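You operate a simulated robot arm through the tools that you are given. There is no shell and no other tool. Be economical: measure what you need, move in short steps, check, and stop when the job is done.

Carry out the task below with a simulated robot arm. There is one attempt and no reset: what you move stays moved.

## Task
Press the blue cap home and stand the can in the free well.
Fine: yellow dial to 6 bar and left there, white switch on, slider in, then the yellow button once; slider out; the well is in the long grey tray. Set down upright: white can with a spray button.
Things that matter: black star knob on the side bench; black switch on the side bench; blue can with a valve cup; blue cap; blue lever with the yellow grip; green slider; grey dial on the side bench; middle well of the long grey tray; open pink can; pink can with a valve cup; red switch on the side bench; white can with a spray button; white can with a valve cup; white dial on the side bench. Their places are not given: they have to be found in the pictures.

Only the result counts: the job must be done as asked and must still hold three seconds after the hand-in. Knocking over, shifting, dropping, spilling or breaking anything else fails it. Lids that push on must go on centred and level and be pressed home; caps that screw on are set level and turned clockwise until they are tight.

## Robot
A 6-joint arm with a two-finger parallel gripper, fixed in place. Base frame: the origin is at the foot of the arm, x ahead of it, y to its left, z up. Units: mm, degrees, N and s.
Its first joint turns from -66.0 to 66.0 degrees. Payload 2.1 kg.
Tool frame: the origin (TCP) lies between the finger pads and is the grasp point; the fingertips stand 30 mm ahead of it; z points along the fingers, y is the line along which they close. The gripper opens to 94 mm. The fingers are 28 mm wide and 10 mm thick; the gripper's body (50 by 96 mm) begins 55 mm behind the TCP.
Orientation is told as [roll, pitch, yaw] about the base's x, y, z axes, in that order, counted from this pose: with the fingers straight down and closing along the base's y, the tool's x points along the base's -x, its y along +y and its z along -z.

## Interface
- The arm moves only by the tool drive_tool. Its arguments are lists of equal length, an entry for each row: "delta_rot": the turn, a rotation vector about the tool's x, y, z in degrees, a list of three; "travel": the shift along the tool's x, y, z in mm, a list of three; "gripper": the gripper command, from -1 (shut) to 1 (fully open), values between in proportion. In form: {"delta_rot": [[wx, wy, wz], ...], "travel": [[dx, dy, dz], ...], "gripper": [gripper, ...]}. A call has 1 to 8 rows; each row shifts and turns the commanded pose from where the row before left it, along the tool's axes as they then stand. Each row takes 0.2 s and may step no farther than 50 mm and 8.6 degrees from the row before; otherwise, or with a gripper value out of range, the whole call is refused. A pose out of reach is approached as far as the arm can. The call stops where the force on the tool passes 90 N (or 10 N more than at its start, if that is more) or the arm is blocked; 0.2 s more then pass. The fingers move at their own pace (about 72 mm/s each) and stop on an object; they squeeze with about 33 N. The grip force told is the motor's: it shows also when the fingers shut on nothing. Time passes only in rows, and 0.2 s behind the last, so rows that do not move let the fingers close. The reply holds the time, the measured pose of the TCP, the force on the tool along the base axes, the opening and the grip force, in the units named above and with some noise, with the torque about the TCP (base axes, N m) and any sound that the robot's microphone picked up.
- Cameras (640 x 400 px; columns grow to the right, rows downward): "scene" is fixed at [63.2, -373.9, 496.3]; the picture's right is [0.75, -0.67, 0.00], its down [-0.37, -0.41, -0.83] and it looks along [0.55, 0.62, -0.56] (base axes); focal length 214 px, centre (320, 200). "wrist" rides on the gripper at [76, 14, -103] in the tool frame; the picture's right is [-0.18, 0.98, 0.00], its down [-0.75, -0.14, -0.64] and it looks along [-0.63, -0.12, 0.77] (tool axes); focal length 243 px, centre (320, 200).
- get_image(camera): a new picture of that camera. It takes no simulated time.
- locate(camera, pixels): for up to 12 pixels [column, row] of the newest picture of that camera ("zoom" is the newest enlarged one), the place [x, y, z] in the base frame of the surface seen there, good to about 2 mm, but the place of the scene camera against the robot may be out by one fixed shift of up to 18 mm in any direction. It takes no simulated time.
- close_up(camera, box): a new picture of the part [left, top, right, bottom] of that camera's present view, enlarged. It takes no simulated time.
- close_job(): hands the job in; it is judged then, once.

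Keep the steps short. Do not move on a guess: measure, check each grasp and each placing, and mend mistakes. In all there are 80 turns and 46 pictures (those below and enlarged ones count). Leave the gripper open and the arm clear of the work at the hand-in unless told otherwise, and finish with a single line.

The tools are called after "Emit:" as a command line: name --argument value ..., lists and objects as JSON in quotes. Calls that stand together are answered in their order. drive_tool: Moves the arm, as the interface text tells. Its arguments: {"type":"object","properties":{"delta_rot":{"type":"array"},"travel":{"type":"array"},"gripper":{"type":"array"}},"required":["delta_rot","travel","gripper"]} The other tools are called the same way: get_image (camera) takes a picture; locate (camera, pixels) gives the place of the surface under pixels of a picture; close_up (camera, box) takes an enlarged picture of a part of a camera's view; close_job () hands the job in.

At the start:

```text
time_s: 0.0
position: [291.1, -146.4, 374.5]
orientation: [0.2, -0.2, 0.1]
contact_force: [0.0, -0.7, 0.3]
torque: [-0.01, 0.04, 0.01]
gripper_width: 94.1
finger_force: 0.1
```

scene: 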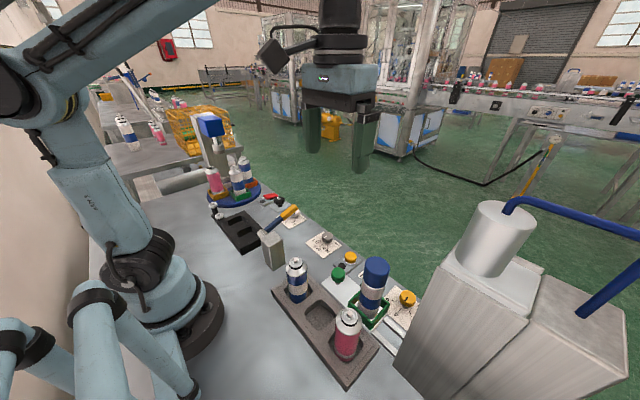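
wrist: 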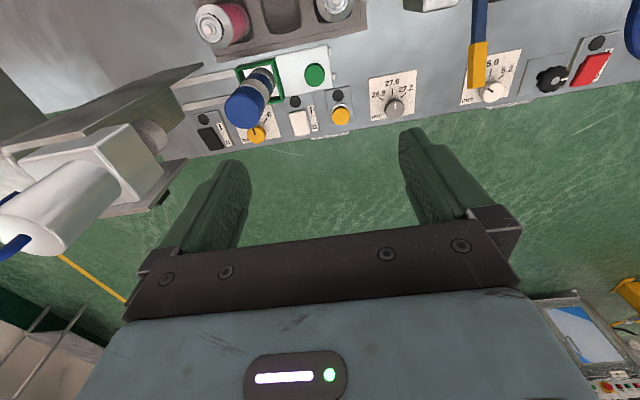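

I'll start with enlarged views of the work area from both cameras.

Emit:
close_up --camera "scene" --box '[190, 90, 450, 400]'

Emit:
close_up --camera "wrist" --box '[160, 0, 440, 175]'

```text
1.29 times, centred on (320, 245) of scene
```

zoom: 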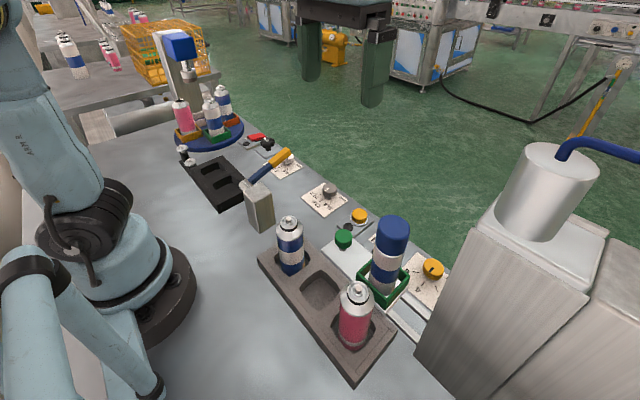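

```text
2.29 times, centred on (300, 88) of wrist
```

zoom: 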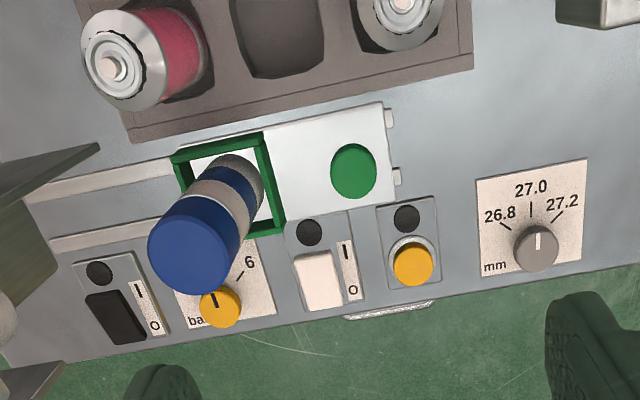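

The capped can stands in the green slider, with the press to its far side. I'll measure these features in the wrist close-up.

Emit:
locate --camera "zoom" --pixels '[[190, 262], [245, 168], [353, 171], [220, 306], [215, 299], [318, 280], [345, 255], [352, 290], [413, 264], [285, 40], [120, 316], [275, 232]]'

Emit:
locate --camera "wrist" --pixels '[[248, 105], [270, 70], [242, 67], [283, 100], [255, 134], [100, 150], [50, 190], [150, 135], [185, 70], [30, 140], [220, 110], [315, 75]]'

Emit:
locate --camera "scene" --pixels '[[377, 266], [338, 273], [408, 298], [320, 315], [348, 315], [296, 262], [350, 256], [505, 212], [490, 270], [360, 322], [270, 262], [287, 212]]'

```text
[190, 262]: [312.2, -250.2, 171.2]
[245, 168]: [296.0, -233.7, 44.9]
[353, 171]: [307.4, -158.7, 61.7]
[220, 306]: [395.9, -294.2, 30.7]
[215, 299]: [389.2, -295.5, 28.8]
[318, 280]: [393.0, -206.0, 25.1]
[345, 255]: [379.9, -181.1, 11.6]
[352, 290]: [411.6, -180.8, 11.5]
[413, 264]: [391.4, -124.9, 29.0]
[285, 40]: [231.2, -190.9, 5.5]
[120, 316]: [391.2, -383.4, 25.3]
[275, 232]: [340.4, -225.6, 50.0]
```

```text
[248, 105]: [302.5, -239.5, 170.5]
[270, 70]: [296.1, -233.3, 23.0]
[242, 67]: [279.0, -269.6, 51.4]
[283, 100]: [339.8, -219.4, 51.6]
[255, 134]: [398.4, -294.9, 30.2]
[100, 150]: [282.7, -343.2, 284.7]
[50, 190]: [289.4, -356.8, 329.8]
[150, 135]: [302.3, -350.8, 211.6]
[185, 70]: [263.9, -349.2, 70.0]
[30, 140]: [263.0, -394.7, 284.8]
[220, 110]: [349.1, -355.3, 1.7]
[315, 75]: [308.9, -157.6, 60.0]
```

```text
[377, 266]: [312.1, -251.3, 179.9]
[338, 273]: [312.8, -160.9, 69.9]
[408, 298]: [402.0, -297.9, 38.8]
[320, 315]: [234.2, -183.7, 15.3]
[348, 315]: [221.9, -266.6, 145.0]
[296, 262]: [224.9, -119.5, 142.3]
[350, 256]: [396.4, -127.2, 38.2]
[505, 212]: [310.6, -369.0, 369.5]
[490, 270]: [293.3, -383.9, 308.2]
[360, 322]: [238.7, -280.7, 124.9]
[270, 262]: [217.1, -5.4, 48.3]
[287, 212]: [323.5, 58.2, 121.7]
```

The cap rests on the can in the slider at about (310,-245). The rails run along -y to the press at y≈-370. I'll look more closely at the dial and slider. I'll also turn the tool about its axis so the wrist camera stays clear of the can when I work the dial.

Emit:
close_up --camera "scene" --box '[320, 240, 440, 360]'

Emit:
drive_tool --delta_rot '[[0, 0, 8.5], [0, 0, 8.5], [0, 0, 8.5], [0, 0, 8.5], [0, 0, 8.5], [0, 0, 8.5], [0, 0, 8.5], [0, 0, 8.5]]' --travel '[[0, 0, 0], [0, 0, 0], [0, 0, 0], [0, 0, 0], [0, 0, 0], [0, 0, 0], [0, 0, 0], [0, 0, 0]]' --gripper '[0.0, 0.0, 0.0, 0.0, 0.0, 0.0, 0.0, 0.0]'

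```text
3.33 times, centred on (380, 300) of scene
```

zoom: 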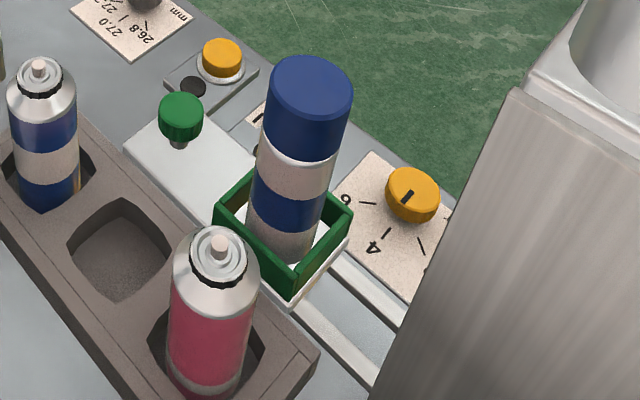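

```text
time_s: 1.8
position: [292.2, -146.7, 374.2]
orientation: [0.1, 0.0, -68.1]
contact_force: [-0.3, -0.3, 0.0]
torque: [0.02, 0.02, -0.01]
gripper_width: 47.0
finger_force: 0.0
```

The scale shows 4 and 6, and the mark is not on 6. I'll turn the tool the rest of the way to -90 and move over toward the dial.

Emit:
drive_tool --delta_rot '[[0, 0, 8.0], [0, 0, 8.0], [0, 0, 6.0], [0, 0, 0], [0, 0, 0], [0, 0, 0], [0, 0, 0]]' --travel '[[0, 0, 0], [0, 0, 0], [0, 0, 0], [0, 35, 0], [0, 35, 10], [-30, 35, 15], [-30, 5, 15]]' --gripper '[0.0, 0.0, 0.0, 0.0, 0.0, 0.0, 0.0]'

Emit:
close_up --camera "scene" --box '[190, 140, 310, 260]'

Emit:
get_image --camera "wrist"

```text
time_s: 3.4
position: [402.3, -207.7, 334.7]
orientation: [0.2, 0.1, -89.8]
contact_force: [-0.6, -0.4, 0.3]
torque: [0.02, 0.03, 0.03]
gripper_width: 46.9
finger_force: 0.1
```

```text
3.33 times, centred on (250, 200) of scene
```

zoom: 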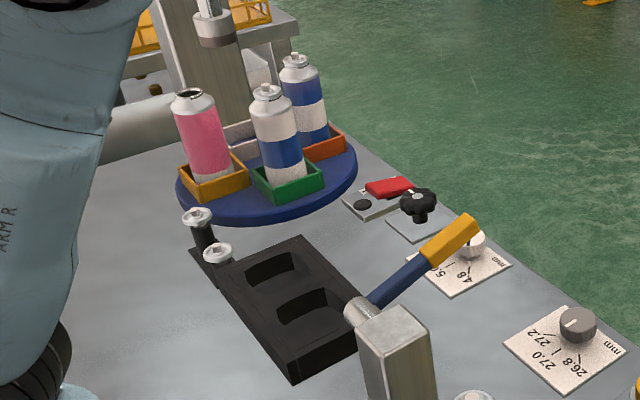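

```text
39 pictures are left
```

wrist: 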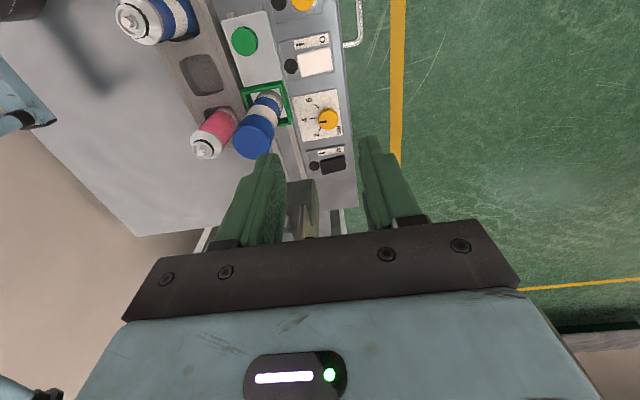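

Now a close-up of the dial area.

Emit:
close_up --camera "wrist" --box '[220, 50, 380, 215]'

Emit:
locate --camera "zoom" --pixels '[[435, 172], [420, 178], [376, 185], [385, 145], [360, 180], [350, 230], [260, 215], [333, 140], [150, 170], [300, 350], [320, 330], [390, 30]]'

```text
2.42 times, centred on (300, 132) of wrist
```

zoom: 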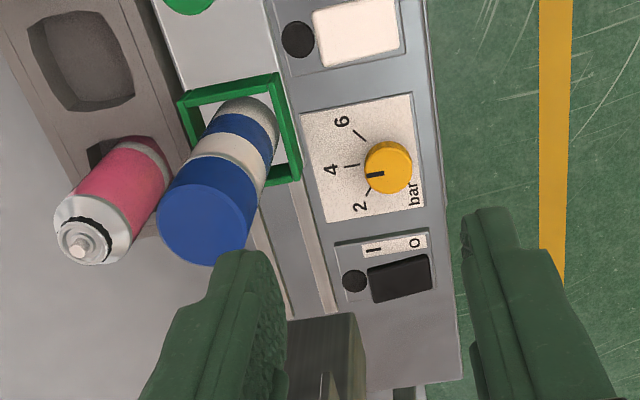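

```text
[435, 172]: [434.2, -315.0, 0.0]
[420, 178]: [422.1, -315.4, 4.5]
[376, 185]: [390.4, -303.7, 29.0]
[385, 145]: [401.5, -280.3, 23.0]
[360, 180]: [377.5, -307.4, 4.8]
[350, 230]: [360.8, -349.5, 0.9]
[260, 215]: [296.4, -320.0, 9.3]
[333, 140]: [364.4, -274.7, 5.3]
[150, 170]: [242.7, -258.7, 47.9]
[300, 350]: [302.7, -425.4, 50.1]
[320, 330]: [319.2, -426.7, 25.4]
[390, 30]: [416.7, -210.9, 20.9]
```

I'll measure the tick ends and the mark ends on the knob.

Emit:
close_up --camera "wrist" --box '[290, 85, 350, 145]'

```text
6.67 times, centred on (320, 115) of wrist
```

zoom: 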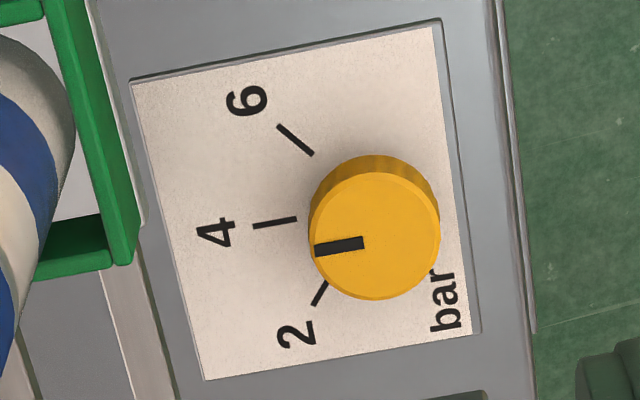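

Emit:
locate --camera "zoom" --pixels '[[278, 127], [312, 154], [254, 225], [295, 219], [314, 304], [326, 284], [317, 250], [362, 243], [375, 236], [437, 236], [375, 295], [375, 178]]'

```text
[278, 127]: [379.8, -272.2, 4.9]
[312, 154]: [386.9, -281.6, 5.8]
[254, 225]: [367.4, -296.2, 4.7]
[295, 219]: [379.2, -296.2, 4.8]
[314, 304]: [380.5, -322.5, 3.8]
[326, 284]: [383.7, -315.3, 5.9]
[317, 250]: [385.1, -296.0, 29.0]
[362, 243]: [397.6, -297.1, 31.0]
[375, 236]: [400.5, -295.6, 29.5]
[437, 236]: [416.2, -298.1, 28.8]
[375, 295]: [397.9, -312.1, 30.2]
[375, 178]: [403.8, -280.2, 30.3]
```

Dial centre is (400.5,-296.5). The mark is on 4, and 6 lies about 50° clockwise. Before descending I'll check the press's extents in the scene view.

Emit:
get_image --camera "scene"

Emit:
locate --camera "scene" --pixels '[[442, 260], [455, 250], [480, 275], [538, 280], [520, 300], [420, 340], [400, 362], [480, 330], [600, 300], [505, 265], [560, 340], [440, 300]]'

```text
36 pictures are left
```

scene: 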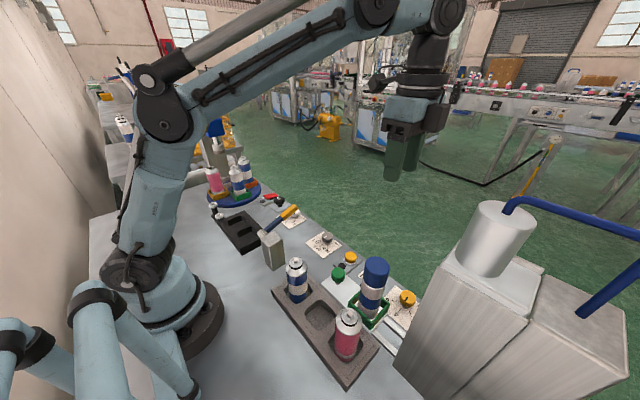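

```text
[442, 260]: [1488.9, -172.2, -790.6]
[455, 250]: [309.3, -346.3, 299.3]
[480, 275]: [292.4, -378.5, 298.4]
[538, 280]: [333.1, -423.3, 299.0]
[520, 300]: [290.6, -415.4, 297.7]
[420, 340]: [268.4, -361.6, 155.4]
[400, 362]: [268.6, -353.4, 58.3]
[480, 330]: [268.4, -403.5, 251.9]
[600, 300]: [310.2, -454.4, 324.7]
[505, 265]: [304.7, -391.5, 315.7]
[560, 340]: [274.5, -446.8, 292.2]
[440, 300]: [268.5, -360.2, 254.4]
```

The press occupies x≈265–345, y<-348, so the dial is clear of it. I'll move over the dial and come partway down.

Emit:
drive_tool --delta_rot '[[0, 0, 0], [0, 0, 0], [0, 0, 0], [0, 0, 0], [0, 0, 0], [0, 0, 0], [0, 0, 0]]' --travel '[[-44, -1, 0], [-44.8, -0.8, 0], [0, 0, 45], [0, 0, 45], [0, 0, 45], [0, 0, 45], [0, 0, 45]]' --gripper '[0.1, 0.1, 0.1, 0.1, 0.1, 0.1, 0.1]'

Emit:
get_image --camera "wrist"

```text
time_s: 5.0
position: [393.1, -288.2, 98.3]
orientation: [0.2, 0.1, -89.9]
contact_force: [0.2, 0.5, 0.6]
torque: [0.04, 0.04, 0.0]
gripper_width: 51.7
finger_force: 0.1
out of reach, approached as far as the arm can: row 2
```

```text
35 pictures are left
```

wrist: 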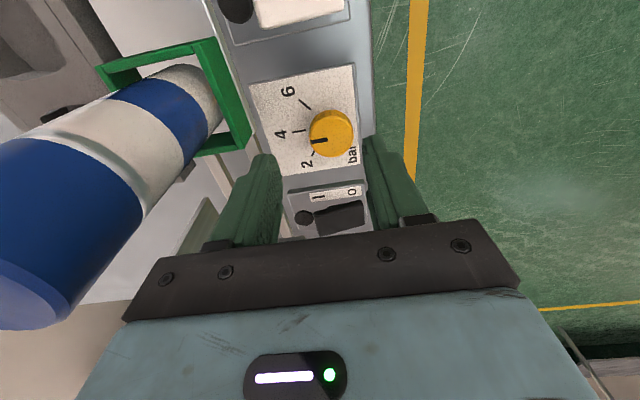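

I'm 56 mm above the grasp height. I'll re-measure the knob from here.

Emit:
locate --camera "wrist" --pixels '[[312, 133], [350, 133], [331, 112], [331, 155], [331, 133], [190, 130], [200, 80]]'

Emit:
drive_tool --delta_rot '[[0, 0, 0], [0, 0, 0]]' --travel '[[-8, 7.4, 0], [0, 0, 25]]' --gripper '[0.1, 0.1]'

```text
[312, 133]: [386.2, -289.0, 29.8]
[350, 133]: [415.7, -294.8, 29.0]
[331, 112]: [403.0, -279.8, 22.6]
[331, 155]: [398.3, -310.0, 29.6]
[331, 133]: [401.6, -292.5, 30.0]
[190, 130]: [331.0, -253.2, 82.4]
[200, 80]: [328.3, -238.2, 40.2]
```

```text
time_s: 5.6
position: [400.6, -297.3, 75.1]
orientation: [0.2, 0.1, -89.9]
contact_force: [0.6, -0.9, 0.2]
torque: [-0.01, -0.04, -0.03]
gripper_width: 51.6
finger_force: 0.1
```

Centred. I'll go down to z≈43 and close on the knob.

Emit:
drive_tool --delta_rot '[[0, 0, 0], [0, 0, 0], [0, 0, 0], [0, 0, 0]]' --travel '[[0, 0, 16], [0, 0, 16], [0, 0, 0], [0, 0, 0]]' --gripper '[0.1, 0.1, -0.5, -0.5]'

Emit:
close_up --camera "wrist" --box '[250, 70, 410, 215]'

```text
time_s: 6.6
position: [399.6, -296.4, 41.8]
orientation: [0.0, 0.1, -90.0]
contact_force: [-9.4, 2.4, 3.4]
torque: [0.15, 0.29, 0.03]
gripper_width: 33.8
finger_force: 45.1
```

```text
2.76 times, centred on (330, 142) of wrist
```

zoom: 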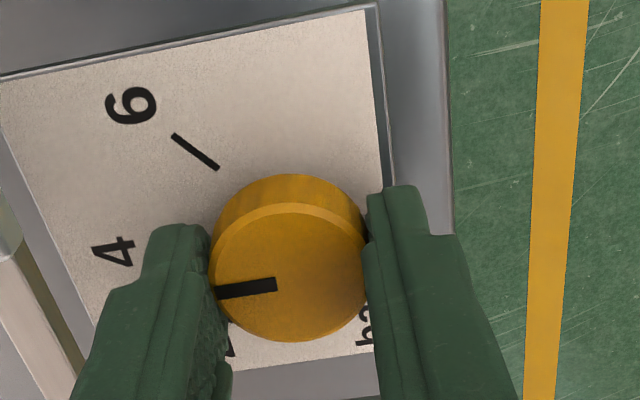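

Grip is at 33.8 mm on the knob. I'll turn it clockwise by 50°.

Emit:
drive_tool --delta_rot '[[0, 0, 8.4], [0, 0, 8.4], [0, 0, 8.4], [0, 0, 8.3], [0, 0, 8.3], [0, 0, 8.2], [0, 0, 0]]' --travel '[[0, 0, 0], [0, 0, 0], [0, 0, 0], [0, 0, 0], [0, 0, 0], [0, 0, 0], [0, 0, 0]]' --gripper '[-0.5, -0.5, -0.5, -0.5, -0.5, -0.5, -0.5]'

Emit:
close_up --camera "wrist" --box '[250, 70, 410, 215]'

```text
time_s: 8.2
position: [401.3, -296.0, 42.1]
orientation: [-0.4, 0.0, -140.1]
contact_force: [-25.2, 8.9, -35.9]
torque: [-0.17, 0.42, 0.04]
gripper_width: 33.5
finger_force: 44.9
```

```text
2.76 times, centred on (330, 142) of wrist
```

zoom: 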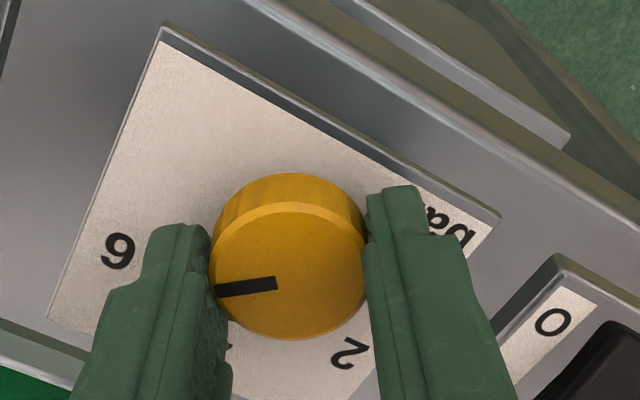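

The knob turned with the grip. I'll release, lift and check it from above.

Emit:
drive_tool --delta_rot '[[0, 0, 0], [0, 0, 0], [0, 0, 0], [0, 0, 0]]' --travel '[[0, 0, 0], [0, 0, 0], [0, 0, -30], [0, 0, -40]]' --gripper '[0.1, 0.1, 0.1, 0.1]'

Emit:
close_up --camera "wrist" --box '[250, 70, 410, 215]'

Emit:
get_image --camera "wrist"

```text
time_s: 9.2
position: [401.6, -295.4, 112.0]
orientation: [0.1, 0.2, -139.9]
contact_force: [0.3, 0.4, 0.3]
torque: [-0.01, 0.0, -0.01]
gripper_width: 51.5
finger_force: 0.0
```

```text
2.76 times, centred on (330, 142) of wrist
```

zoom: 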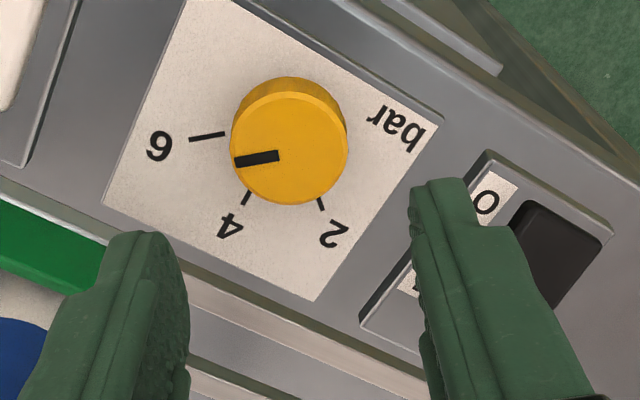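

```text
31 pictures are left
```

wrist: 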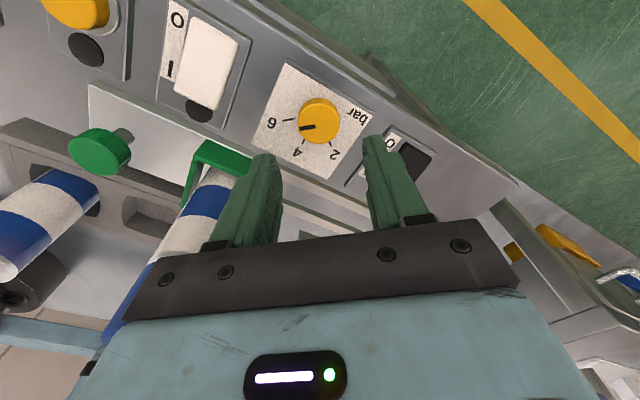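

I'll measure the mark against the 6 tick, and the white switch in the same view.

Emit:
locate --camera "zoom" --pixels '[[237, 161], [277, 156], [191, 139], [222, 134], [234, 150], [346, 150], [289, 94], [289, 203]]'

Emit:
locate --camera "wrist" --pixels '[[215, 30], [195, 95], [185, 60], [230, 60], [170, 68], [177, 18], [98, 150], [80, 10], [125, 133], [202, 62]]'

Emit:
close_up --camera "wrist" --box '[130, 0, 280, 130]'

```text
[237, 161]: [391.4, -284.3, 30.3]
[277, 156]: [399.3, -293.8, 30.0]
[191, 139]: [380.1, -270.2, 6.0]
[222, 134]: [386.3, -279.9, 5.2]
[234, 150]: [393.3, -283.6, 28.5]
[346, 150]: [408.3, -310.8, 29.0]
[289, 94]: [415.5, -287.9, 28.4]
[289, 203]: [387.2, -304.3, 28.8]
```

```text
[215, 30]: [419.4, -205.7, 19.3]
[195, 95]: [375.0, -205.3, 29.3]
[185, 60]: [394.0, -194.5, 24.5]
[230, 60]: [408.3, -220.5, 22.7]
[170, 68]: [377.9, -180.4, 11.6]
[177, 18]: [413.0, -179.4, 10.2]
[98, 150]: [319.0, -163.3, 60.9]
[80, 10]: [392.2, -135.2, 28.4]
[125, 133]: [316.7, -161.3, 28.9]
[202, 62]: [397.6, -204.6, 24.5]
```

```text
3.08 times, centred on (205, 65) of wrist
```

zoom: 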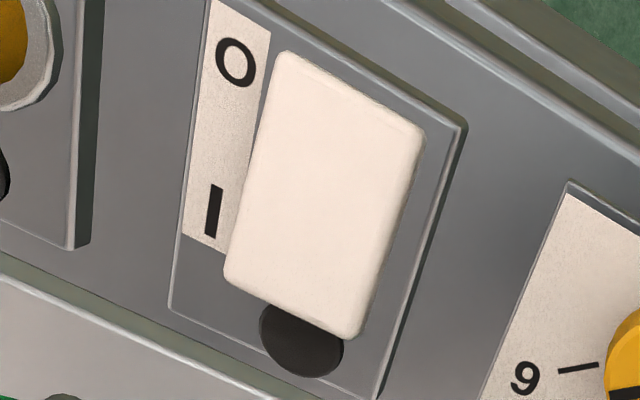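

The mark is at about 51–53° and the 6 tick at about 50–52°, so the dial is on 6. The white rocker has its "O" end down and its "I" end raised (x≈375, y≈-205, z≈29). I'll turn the tool to -180 so the body stays clear of the can, move above the I end and close the fingers.

Emit:
drive_tool --delta_rot '[[0, 0, 8], [0, 0, 8], [0, 0, 8], [0, 0, 8], [0, 0, 8], [0, 0, 0], [0, 0, 0], [0, 0, 0]]' --travel '[[0, 0, 0], [0, 0, 0], [0, 0, 0], [0, 0, 0], [0, 0, 0], [-7, -30, 0], [-7, -30, 0], [-7, -30, 0]]' --gripper '[0.1, -1, -1, -1, -1, -1, -1, -1]'

Emit:
get_image --camera "wrist"

```text
time_s: 11.0
position: [378.9, -208.6, 113.9]
orientation: [-0.1, 0.2, 180.0]
contact_force: [0.1, 0.8, -0.8]
torque: [-0.03, 0.02, -0.01]
gripper_width: 0.0
finger_force: 33.5
```

```text
29 pictures are left
```

wrist: 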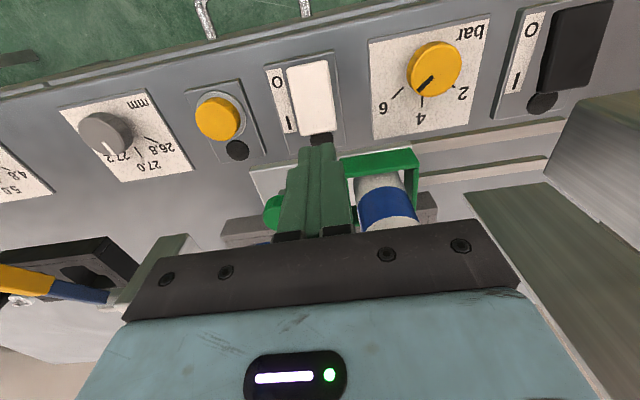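

I'm above the I end. I'll descend and press in small steps.

Emit:
drive_tool --delta_rot '[[0, 0, 0], [0, 0, 0], [0, 0, 0], [0, 0, 0], [0, 0, 0], [0, 0, 0]]' --travel '[[0, -2, 25], [0, 0, 25], [0, 0, 4], [0, 0, 4], [0, 0, 4], [0, 0, 3]]' --gripper '[-1, -1, -1, -1, -1, -1]'

Emit:
close_up --camera "wrist" --box '[240, 40, 400, 200]'

```text
time_s: 12.4
position: [382.1, -205.9, 55.0]
orientation: [0.0, 0.0, -180.1]
contact_force: [-1.3, -0.4, 19.5]
torque: [-0.01, -0.24, 0.07]
gripper_width: 0.2
finger_force: 33.1
stopped in row 6: the force on the tool passed its limit (the readings are from after the stop); the commanded pose is now the measured one
```

```text
2.50 times, centred on (320, 120) of wrist
```

zoom: 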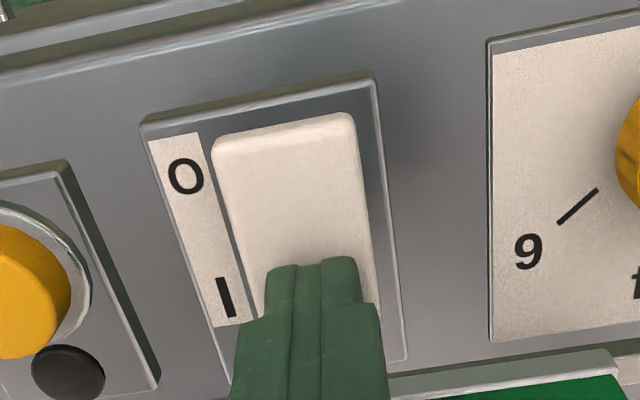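

The force limit stopped the press at z=55. I'll lift and see whether the rocker went over.

Emit:
drive_tool --delta_rot '[[0, 0, 0], [0, 0, 0]]' --travel '[[0, 0, -30], [0, 0, -30]]' --gripper '[-1, -1]'

Emit:
close_up --camera "wrist" --box '[180, 40, 400, 200]'

Emit:
locate --camera "zoom" --pixels '[[360, 80], [390, 215], [375, 150], [392, 255], [110, 185], [160, 260], [590, 330], [570, 300]]'

```text
time_s: 13.0
position: [380.2, -205.2, 115.0]
orientation: [-0.1, -0.1, -179.9]
contact_force: [0.0, -0.7, 0.4]
torque: [0.0, -0.02, -0.01]
gripper_width: 0.1
finger_force: 33.3
```

```text
2.50 times, centred on (290, 120) of wrist
```

zoom: 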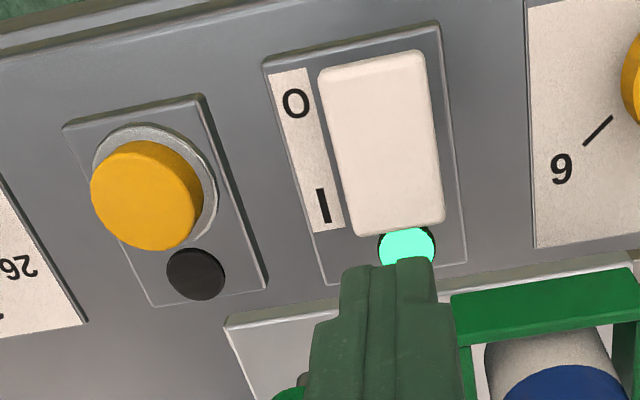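

```text
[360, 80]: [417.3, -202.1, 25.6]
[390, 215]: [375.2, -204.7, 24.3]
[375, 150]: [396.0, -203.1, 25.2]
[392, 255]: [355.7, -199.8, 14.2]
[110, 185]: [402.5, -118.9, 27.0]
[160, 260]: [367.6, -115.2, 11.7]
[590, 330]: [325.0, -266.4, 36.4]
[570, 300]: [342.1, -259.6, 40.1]
```

The lamp by the white switch is lit, so it is on. Next is the slider: I'll back off to +y, raise, and turn the tool to -90.

Emit:
drive_tool --delta_rot '[[0, 0, 0], [0, 0, 0], [0, 0, -8.5], [0, 0, -8.5], [0, 0, -8.5], [0, 0, -8.5], [0, 0, -8.5], [0, 0, -8.5]]' --travel '[[0, -40, -30], [0, -40, -30], [0, 0, 0], [0, 0, 0], [0, 0, 0], [0, 0, 0], [0, 0, 0], [0, 0, 0]]' --gripper '[-1, -1, 0, 0, 0, 0, 0, 0]'

Emit:
drive_tool --delta_rot '[[0, 0, -8.5], [0, 0, -8.5], [0, 0, -8.5], [0, 0, -8.5], [0, 0, -5], [0, 0, 0], [0, 0, 0]]' --travel '[[0, 0, 0], [0, 0, 0], [0, 0, 0], [0, 0, 0], [0, 0, 0], [0, -35, 0], [0, -33, 0]]' --gripper '[0, 0, 0, 0, 0, 0, 0]'

Emit:
get_image --camera "wrist"

```text
time_s: 14.8
position: [380.8, -125.8, 173.9]
orientation: [-0.1, 0.1, -128.9]
contact_force: [0.3, -0.2, -0.5]
torque: [0.01, 0.0, -0.01]
gripper_width: 47.1
finger_force: 0.0
```

```text
time_s: 16.4
position: [311.7, -126.8, 172.9]
orientation: [0.0, 0.1, -89.9]
contact_force: [-0.7, -0.3, -0.2]
torque: [0.02, 0.02, -0.01]
gripper_width: 46.8
finger_force: 0.0
```

```text
26 pictures are left
```

wrist: 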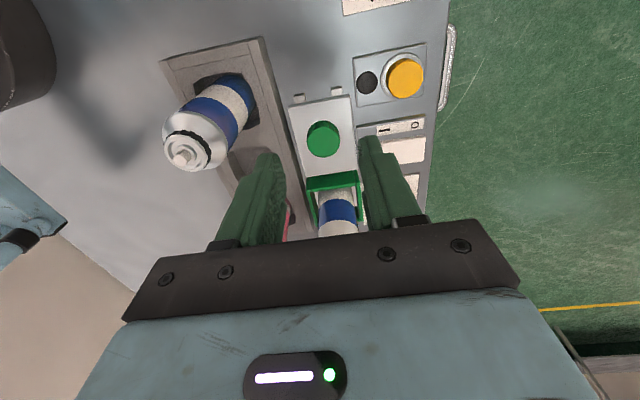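

I'll measure the green knob at (323,139) and the can below it.

Emit:
locate --camera "wrist" --pixels '[[323, 139], [307, 139], [339, 139], [323, 122], [323, 155], [300, 125], [340, 215], [335, 180], [325, 228], [352, 210], [320, 200], [303, 97]]'

Emit:
close_up --camera "scene" --box '[270, 230, 400, 350]'

```text
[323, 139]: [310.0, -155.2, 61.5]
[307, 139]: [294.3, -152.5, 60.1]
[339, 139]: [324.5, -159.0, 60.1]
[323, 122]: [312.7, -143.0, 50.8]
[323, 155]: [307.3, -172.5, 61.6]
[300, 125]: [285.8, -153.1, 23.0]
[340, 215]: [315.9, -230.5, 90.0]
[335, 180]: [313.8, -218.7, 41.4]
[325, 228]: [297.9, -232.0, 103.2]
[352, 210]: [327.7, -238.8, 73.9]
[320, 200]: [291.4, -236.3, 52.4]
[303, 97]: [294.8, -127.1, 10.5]
```

```text
3.33 times, centred on (335, 290) of scene
```

zoom: 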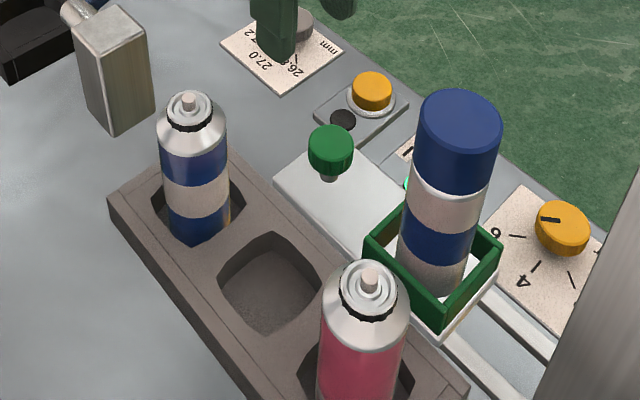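

Knob centre is (309.5,-157.5), z 48–61. I'll move over it, descend to z≈70 and grip.

Emit:
drive_tool --delta_rot '[[0, 0, 0], [0, 0, 0], [0, 0, 0], [0, 0, 0], [0, 0, 0], [0, 0, 0]]' --travel '[[-30.5, -2.2, 0], [0, 0, 40], [0, 0, 40], [0, 0, 24], [0, 0, 0], [0, 0, 0]]' --gripper '[0, 0, 0, 0, -0.6, -0.6]'

Emit:
get_image --camera "wrist"

```text
time_s: 17.8
position: [309.6, -158.9, 69.8]
orientation: [-0.1, 0.1, -90.1]
contact_force: [-5.1, -3.6, -1.1]
torque: [0.28, 0.19, 0.05]
gripper_width: 31.0
finger_force: 45.2
```

```text
24 pictures are left
```

wrist: 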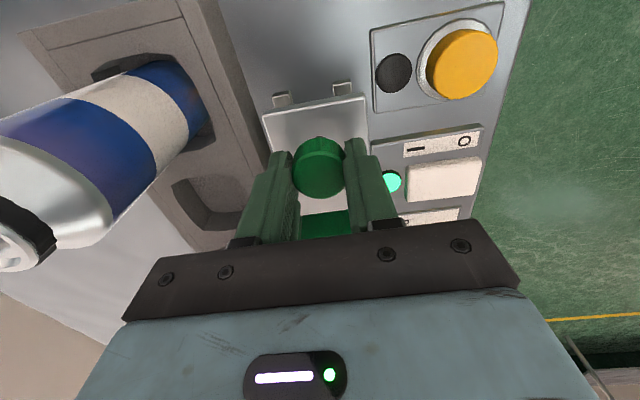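

Knob held at 31 mm. I'll push the slider in slowly along -y.

Emit:
drive_tool --delta_rot '[[0, 0, 0], [0, 0, 0], [0, 0, 0], [0, 0, 0], [0, 0, 0], [0, 0, 0], [0, 0, 0], [0, 0, 0]]' --travel '[[-4, 0, 0], [-8, 0, 0], [-8, 0, 0], [-8, 0, 0], [-8, 0, 0], [-8, 0, 0], [-8, 0, 0], [-4, 0, 0]]' --gripper '[-0.6, -0.6, -0.6, -0.6, -0.6, -0.6, -0.6, -0.6]'

Emit:
close_up --camera "scene" --box '[270, 200, 470, 350]'

```text
time_s: 19.6
position: [310.5, -211.5, 69.1]
orientation: [-0.2, 0.2, -90.0]
contact_force: [-23.7, 2.1, -19.9]
torque: [-0.22, -0.12, 0.03]
gripper_width: 30.9
finger_force: 44.4
```

```text
2.67 times, centred on (370, 275) of scene
```

zoom: 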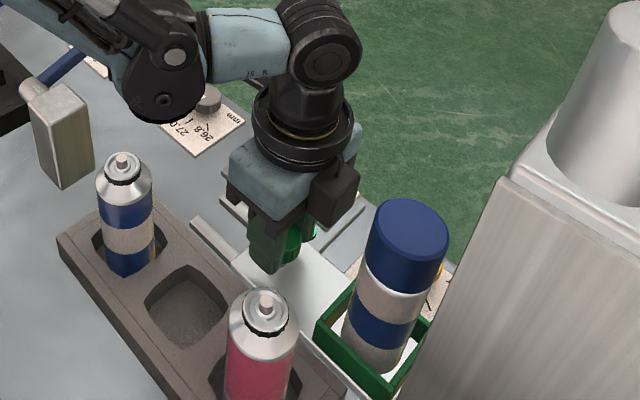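

The slider and can are moving together. I'll continue.

Emit:
drive_tool --delta_rot '[[0, 0, 0], [0, 0, 0], [0, 0, 0], [0, 0, 0], [0, 0, 0], [0, 0, 0], [0, 0, 0], [0, 0, 0]]' --travel '[[-4, 0, 0], [-8, 0, 0], [-8, 0, 0], [-8, 0, 0], [-8, 0, 0], [-8, 0, 0], [-8, 0, 0], [-8, 0, 0]]' --gripper '[-0.6, -0.6, -0.6, -0.6, -0.6, -0.6, -0.6, -0.6]'

Emit:
get_image --camera "wrist"

```text
time_s: 21.4
position: [309.7, -272.9, 70.5]
orientation: [-0.2, 0.1, -90.0]
contact_force: [-24.5, 1.4, -26.7]
torque: [0.14, -0.14, 0.2]
gripper_width: 31.1
finger_force: 44.4
```

```text
22 pictures are left
```

wrist: 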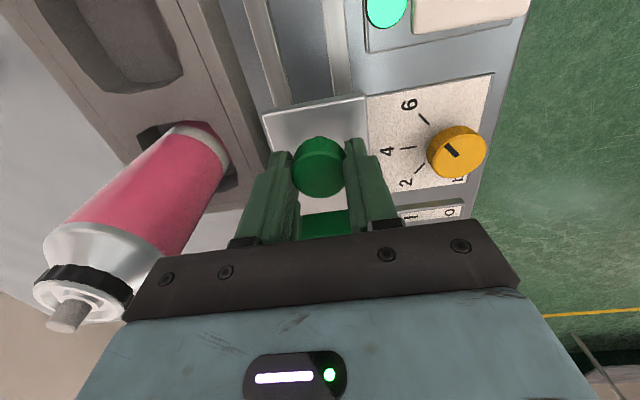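

Travel is 114 mm so far with no stop felt. I'll continue in small steps until it meets the end stop.

Emit:
drive_tool --delta_rot '[[0, 0, 0], [0, 0, 0], [0, 0, 0], [0, 0, 0], [0, 0, 0], [0, 0, 0]]' --travel '[[-4, 0, 0], [-4, 0, 0], [-4, 0, 0], [-4, 0, 0], [-4, 0, 0], [-4, 0, 0]]' --gripper '[-0.6, -0.6, -0.6, -0.6, -0.6, -0.6]'

Emit:
get_image --camera "scene"

```text
time_s: 22.8
position: [310.4, -294.2, 68.7]
orientation: [0.0, 0.9, -89.9]
contact_force: [-0.3, 38.7, -2.3]
torque: [0.67, 0.0, 0.0]
gripper_width: 31.2
finger_force: 45.4
```

```text
21 pictures are left
```

scene: 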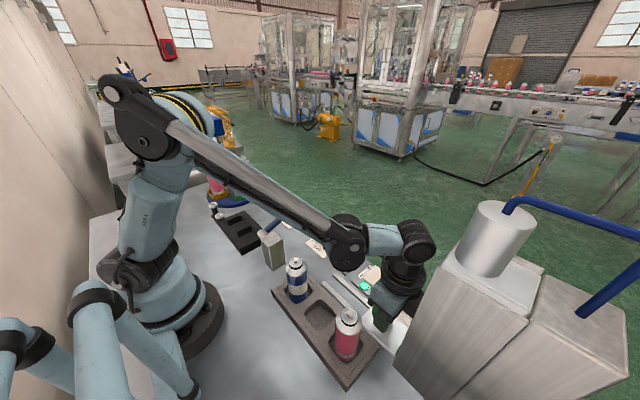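

A force of 39 N builds along y, so the slider is at its end stop after about 136 mm. I'll nudge 2 mm more, then release, lift straight up and look.

Emit:
drive_tool --delta_rot '[[0, 0, 0], [0, 0, 0], [0, 0, 0], [0, 0, 0], [0, 0, 0], [0, 0, 0]]' --travel '[[-2, 0, 0], [0, 0, 0], [0, 0, 0], [0, 0, 0], [0, 0, -30], [0, 0, -40]]' --gripper '[-0.6, -0.6, 0, 0, 0, 0]'

Emit:
get_image --camera "wrist"

```text
time_s: 24.2
position: [312.7, -297.7, 136.2]
orientation: [-0.1, 0.2, -90.0]
contact_force: [2.3, -6.4, -22.0]
torque: [1.62, 0.2, 0.16]
gripper_width: 47.0
finger_force: 0.0
```

```text
20 pictures are left
```

wrist: 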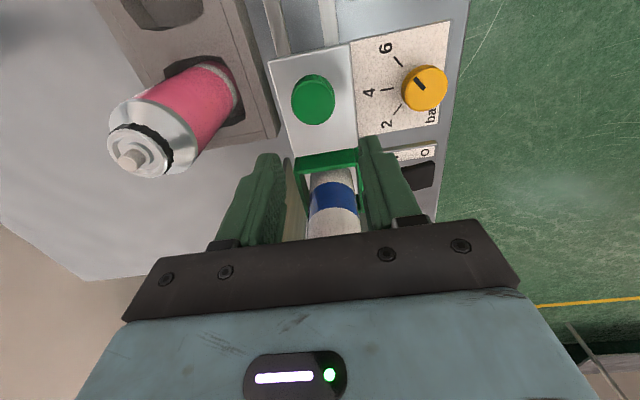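

The slider is in, but there is a residual force of -22 N in z, so the upper hand may be brushing the press. I'll back off in +y before rising further.

Emit:
drive_tool --delta_rot '[[0, 0, 0], [0, 0, 0], [0, 0, 0], [0, 0, 0]]' --travel '[[15, 0, 0], [30, 0, 0], [40, 0, 0], [40, 0, 0]]' --gripper '[0, 0, 0, 0]'

Emit:
close_up --camera "wrist" --box '[200, 50, 480, 240]'

```text
time_s: 25.2
position: [309.8, -173.9, 138.0]
orientation: [0.0, 0.2, -90.0]
contact_force: [0.4, -0.2, 0.2]
torque: [-0.02, -0.03, 0.0]
gripper_width: 47.1
finger_force: 0.0
```

```text
2.11 times, centred on (340, 145) of wrist
```

zoom: 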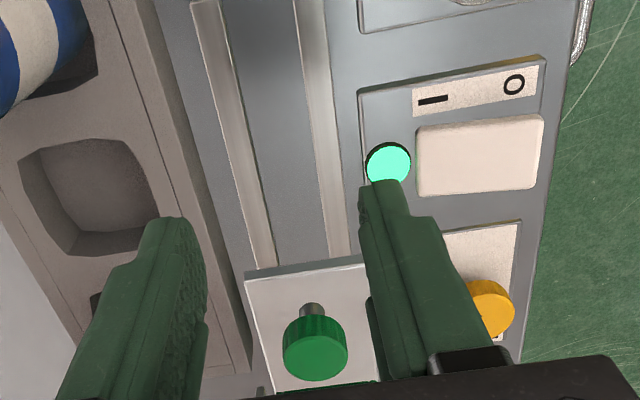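

Force is back to zero. The measured yellow button centre is about (395,-127), top z≈28. I'll move above it with the fingers closed.

Emit:
drive_tool --delta_rot '[[0, 0, 0], [0, 0, 0], [0, 0, 0], [0, 0, 0]]' --travel '[[30, 28, 0], [17, 30, 0], [-15, 27, 0], [0, 0, 0]]' --gripper '[-1, -1, -1, -1]'

Emit:
get_image --camera "wrist"

Emit:
locate --camera "scene" --pixels '[[320, 315], [300, 312], [345, 318]]'

```text
time_s: 26.2
position: [394.7, -140.8, 138.7]
orientation: [-0.1, 0.1, -90.0]
contact_force: [0.3, 0.2, 0.1]
torque: [0.01, -0.01, 0.03]
gripper_width: 0.0
finger_force: 33.2
```

```text
18 pictures are left
```

wrist: 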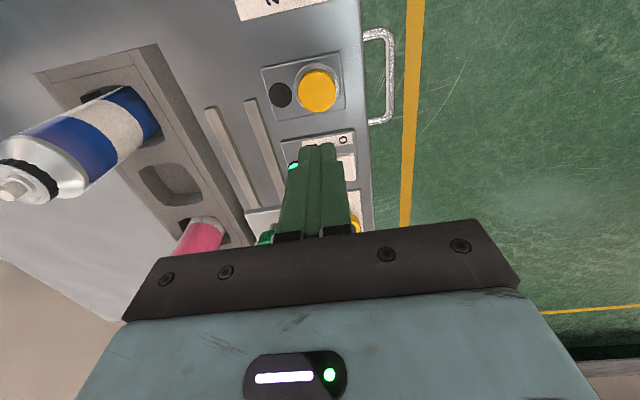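

```text
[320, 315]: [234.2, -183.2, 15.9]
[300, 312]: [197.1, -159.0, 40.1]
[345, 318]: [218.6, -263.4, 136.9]
```

Emit:
locate --camera "wrist" --pixels '[[318, 91], [300, 91], [336, 91], [318, 72], [318, 110], [290, 215], [160, 165], [200, 185], [145, 190], [175, 205], [152, 180], [270, 235]]'

```text
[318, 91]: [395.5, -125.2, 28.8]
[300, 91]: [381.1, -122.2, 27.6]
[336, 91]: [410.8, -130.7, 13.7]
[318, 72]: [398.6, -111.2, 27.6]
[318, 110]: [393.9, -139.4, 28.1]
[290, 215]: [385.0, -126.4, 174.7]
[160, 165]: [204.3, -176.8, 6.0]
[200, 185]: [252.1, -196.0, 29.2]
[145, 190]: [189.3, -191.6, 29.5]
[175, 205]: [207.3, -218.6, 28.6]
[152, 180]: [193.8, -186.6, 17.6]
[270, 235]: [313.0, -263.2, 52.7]
```

The knob looks to be near y≈-266 to -279, short of where the fingers ended at -296. It may have slipped in the grip at the stop. I'll go back over it and measure the slider before pressing the button.

Emit:
drive_tool --delta_rot '[[0, 0, 0], [0, 0, 0], [0, 0, 0], [0, 0, 0]]' --travel '[[-20, -28, 0], [-20, -28, 0], [-30, -28, 0], [0, 0, 0]]' --gripper '[0, 0, 0, 0]'

Emit:
get_image --camera "wrist"

```text
time_s: 27.2
position: [312.5, -211.8, 136.4]
orientation: [0.0, 0.1, -90.0]
contact_force: [-0.1, 0.0, -0.1]
torque: [0.0, -0.03, -0.01]
gripper_width: 47.2
finger_force: 0.1
```

```text
17 pictures are left
```

wrist: 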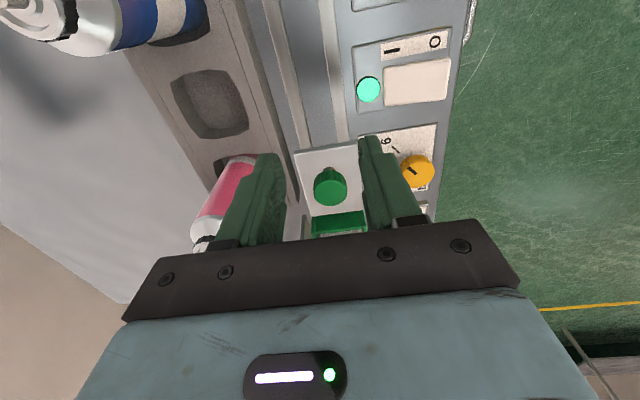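

Emit:
locate --camera "wrist" --pixels '[[330, 188], [314, 188], [346, 188], [330, 203], [330, 174], [338, 225], [310, 160], [350, 155]]'

```text
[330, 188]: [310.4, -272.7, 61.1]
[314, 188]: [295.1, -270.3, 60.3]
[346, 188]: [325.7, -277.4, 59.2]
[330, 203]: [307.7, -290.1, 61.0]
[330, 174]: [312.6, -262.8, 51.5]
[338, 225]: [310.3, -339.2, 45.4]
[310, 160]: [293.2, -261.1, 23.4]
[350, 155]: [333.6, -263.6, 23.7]
```

The knob centre is at y≈-275, about 117 mm of travel, so the fingers slipped at the stop. To be sure it is fully home, I'll push the knob from behind with closed fingers.

Emit:
drive_tool --delta_rot '[[0, 0, 0], [0, 0, 0], [0, 0, 0], [0, 0, 0], [0, 0, 0], [0, 0, 0], [0, 0, 0], [0, 0, 0]]' --travel '[[0, -2, 0], [0, 0, 32], [0, 0, 32], [-15, 0, 0], [-12, 0, 0], [-4, 0, 0], [-4, 0, 0], [-4, 0, 0]]' --gripper '[-1, -1, -1, -1, -1, -1, -1, -1]'

```text
time_s: 29.0
position: [311.5, -248.1, 75.9]
orientation: [0.0, 0.4, -89.8]
contact_force: [-1.8, 15.5, 5.5]
torque: [0.16, 0.05, -0.06]
gripper_width: 0.0
finger_force: 33.3
```

Contact with 15.5 N building. A little more to confirm it's a hard stop.

Emit:
drive_tool --delta_rot '[[0, 0, 0], [0, 0, 0], [0, 0, 0]]' --travel '[[-2, 0, 0], [-2, 0, 0], [0, 0, 0]]' --gripper '[-1, -1, -1]'

```text
time_s: 29.8
position: [310.1, -249.2, 75.2]
orientation: [0.0, 1.2, -89.6]
contact_force: [-0.6, 52.9, 21.2]
torque: [0.49, -0.06, -0.07]
gripper_width: 0.0
finger_force: 32.9
```

It's a hard stop at 53 N, so the slider is fully in. I'll retreat and go above the yellow button.

Emit:
drive_tool --delta_rot '[[0, 0, 0], [0, 0, 0], [0, 0, 0], [0, 0, 0], [0, 0, 0], [0, 0, 0]]' --travel '[[20, 0, 0], [15, 0, -40], [40, 28, 0], [40, 28, 0], [14, 29, 0], [0, 0, 0]]' --gripper '[-1, -1, -1, -1, -1, -1]'

```text
time_s: 31.2
position: [393.0, -124.5, 115.1]
orientation: [0.0, 0.1, -90.0]
contact_force: [-0.1, 0.3, 0.7]
torque: [0.0, 0.01, -0.03]
gripper_width: 0.0
finger_force: 32.9
```

I'll press the button once: go down in small steps, then lift.

Emit:
drive_tool --delta_rot '[[0, 0, 0], [0, 0, 0], [0, 0, 0], [0, 0, 0], [0, 0, 0], [0, 0, 0]]' --travel '[[-1, 2, 25], [0, 0, 25], [0, 0, 4], [0, 0, 3], [0, 0, 3], [0, 0, 3]]' --gripper '[-1, -1, -1, -1, -1, -1]'

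Emit:
close_up --camera "wrist" --box '[200, 50, 420, 210]'

```text
time_s: 32.6
position: [395.9, -126.8, 53.0]
orientation: [0.0, 0.1, -90.0]
contact_force: [-0.5, 0.2, 0.6]
torque: [0.0, -0.01, -0.01]
gripper_width: 0.0
finger_force: 32.6
```

```text
2.50 times, centred on (310, 130) of wrist
```

zoom: 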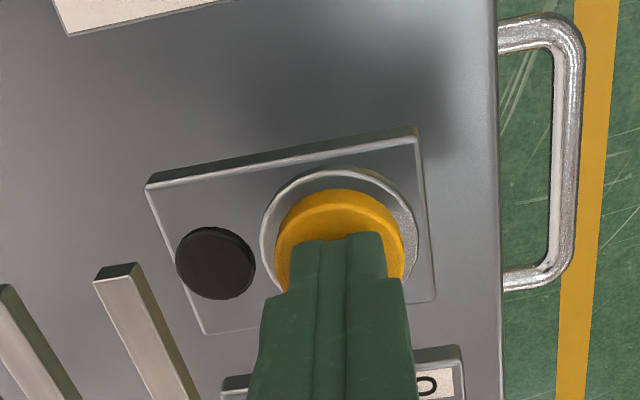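

No force yet at z=53. I'll continue down in 2 mm steps without lifting.

Emit:
drive_tool --delta_rot '[[0, 0, 0], [0, 0, 0], [0, 0, 0]]' --travel '[[0, 0, 2], [0, 0, 2], [0, 0, 0]]' --gripper '[-1, -1, -1]'

```text
time_s: 33.4
position: [396.9, -128.1, 50.1]
orientation: [-0.1, 0.1, -89.9]
contact_force: [1.9, 2.3, 1.7]
torque: [0.0, -0.08, -0.02]
gripper_width: 0.0
finger_force: 33.1
heard: click
```

A click was heard. I'll lift and look.

Emit:
drive_tool --delta_rot '[[0, 0, 0], [0, 0, 0], [0, 0, 0], [0, 0, 0], [0, 0, 0]]' --travel '[[0, 0, -20], [0, 0, -30], [0, 0, -30], [0, 0, 0], [0, 0, 0]]' --gripper '[-1, -1, -1, -1, -1]'

Emit:
get_image --camera "wrist"

Emit:
get_image --camera "scene"

```text
time_s: 34.6
position: [396.7, -128.9, 129.5]
orientation: [0.0, 0.1, -90.0]
contact_force: [0.7, -0.2, -0.5]
torque: [0.0, 0.01, 0.03]
gripper_width: 0.0
finger_force: 33.4
```

```text
15 pictures are left
```

wrist: 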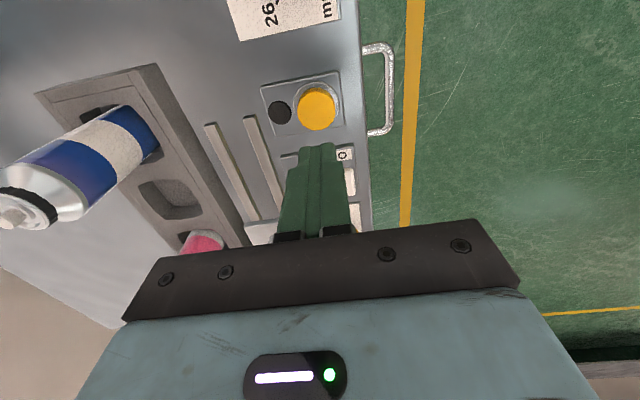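

```text
14 pictures are left
```

scene: 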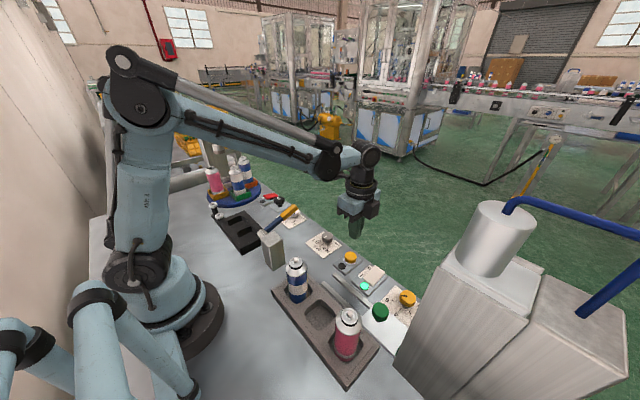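

I'll wait a little for the press cycle and any sound, and move toward the slider knob meanwhile.

Emit:
drive_tool --delta_rot '[[0, 0, 0], [0, 0, 0], [0, 0, 0], [0, 0, 0], [0, 0, 0], [0, 0, 0], [0, 0, 0], [0, 0, 0]]' --travel '[[0, 0, 0], [0, 0, 0], [0, 0, 0], [0, 0, 0], [-20, -28, 0], [-20, -28, 0], [-40, -30, 0], [0, 0, 0]]' --gripper '[-1, -1, -1, -1, 0, 0, 0, 0]'

Emit:
get_image --camera "wrist"

```text
time_s: 36.4
position: [315.1, -209.0, 130.6]
orientation: [-0.1, 0.1, -89.8]
contact_force: [-0.7, 0.4, -0.1]
torque: [-0.01, 0.01, 0.0]
gripper_width: 47.0
finger_force: 0.0
```

```text
13 pictures are left
```

wrist: 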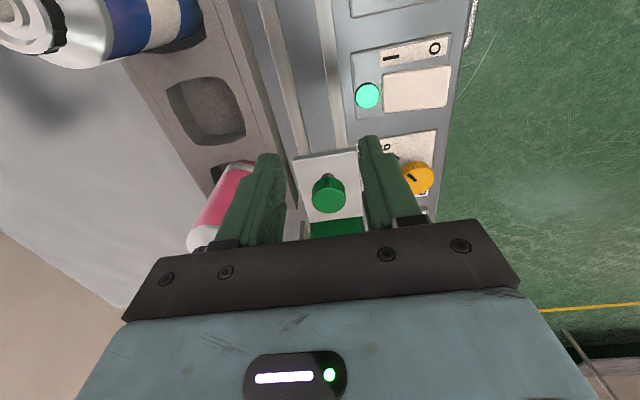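

I'll grip the knob again at y≈-277.

Emit:
drive_tool --delta_rot '[[0, 0, 0], [0, 0, 0], [0, 0, 0], [0, 0, 0], [0, 0, 0], [0, 0, 0]]' --travel '[[-34, -3, 0], [-34, -2, 0], [0, 0, 32], [0, 0, 29], [0, 0, 0], [0, 0, 0]]' --gripper '[0, 0, 0, 0, -0.6, -0.6]'

```text
time_s: 37.8
position: [309.0, -276.2, 70.1]
orientation: [0.4, 0.1, -89.8]
contact_force: [27.0, 1.7, 11.0]
torque: [-0.01, -0.49, 0.04]
gripper_width: 34.5
finger_force: 13.5
```

Fingers are still settling. I'll hold a moment and then begin pulling out slowly.

Emit:
drive_tool --delta_rot '[[0, 0, 0], [0, 0, 0], [0, 0, 0], [0, 0, 0], [0, 0, 0], [0, 0, 0], [0, 0, 0], [0, 0, 0]]' --travel '[[0, 0, 0], [0, 0, 0], [4, 0, 0], [6, 0, 0], [8, 0, 0], [8, 0, 0], [8, 0, 0], [8, 0, 0]]' --gripper '[-0.6, -0.6, -0.6, -0.6, -0.6, -0.6, -0.6, -0.6]'

Emit:
get_image --camera "wrist"

```text
time_s: 39.6
position: [306.6, -234.4, 67.7]
orientation: [0.4, 0.0, -90.0]
contact_force: [28.9, -1.0, 7.0]
torque: [0.07, -0.37, 0.03]
gripper_width: 34.9
finger_force: 14.3
```

```text
12 pictures are left
```

wrist: 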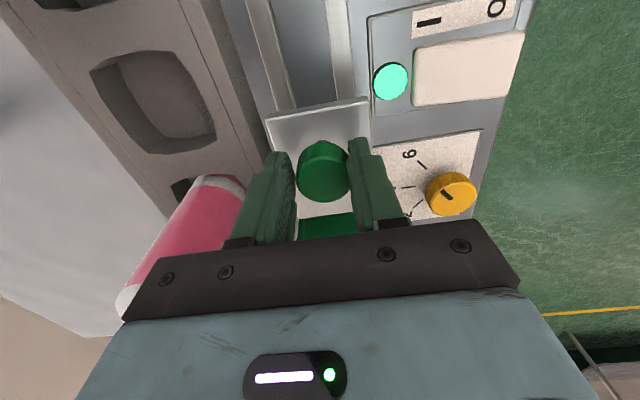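

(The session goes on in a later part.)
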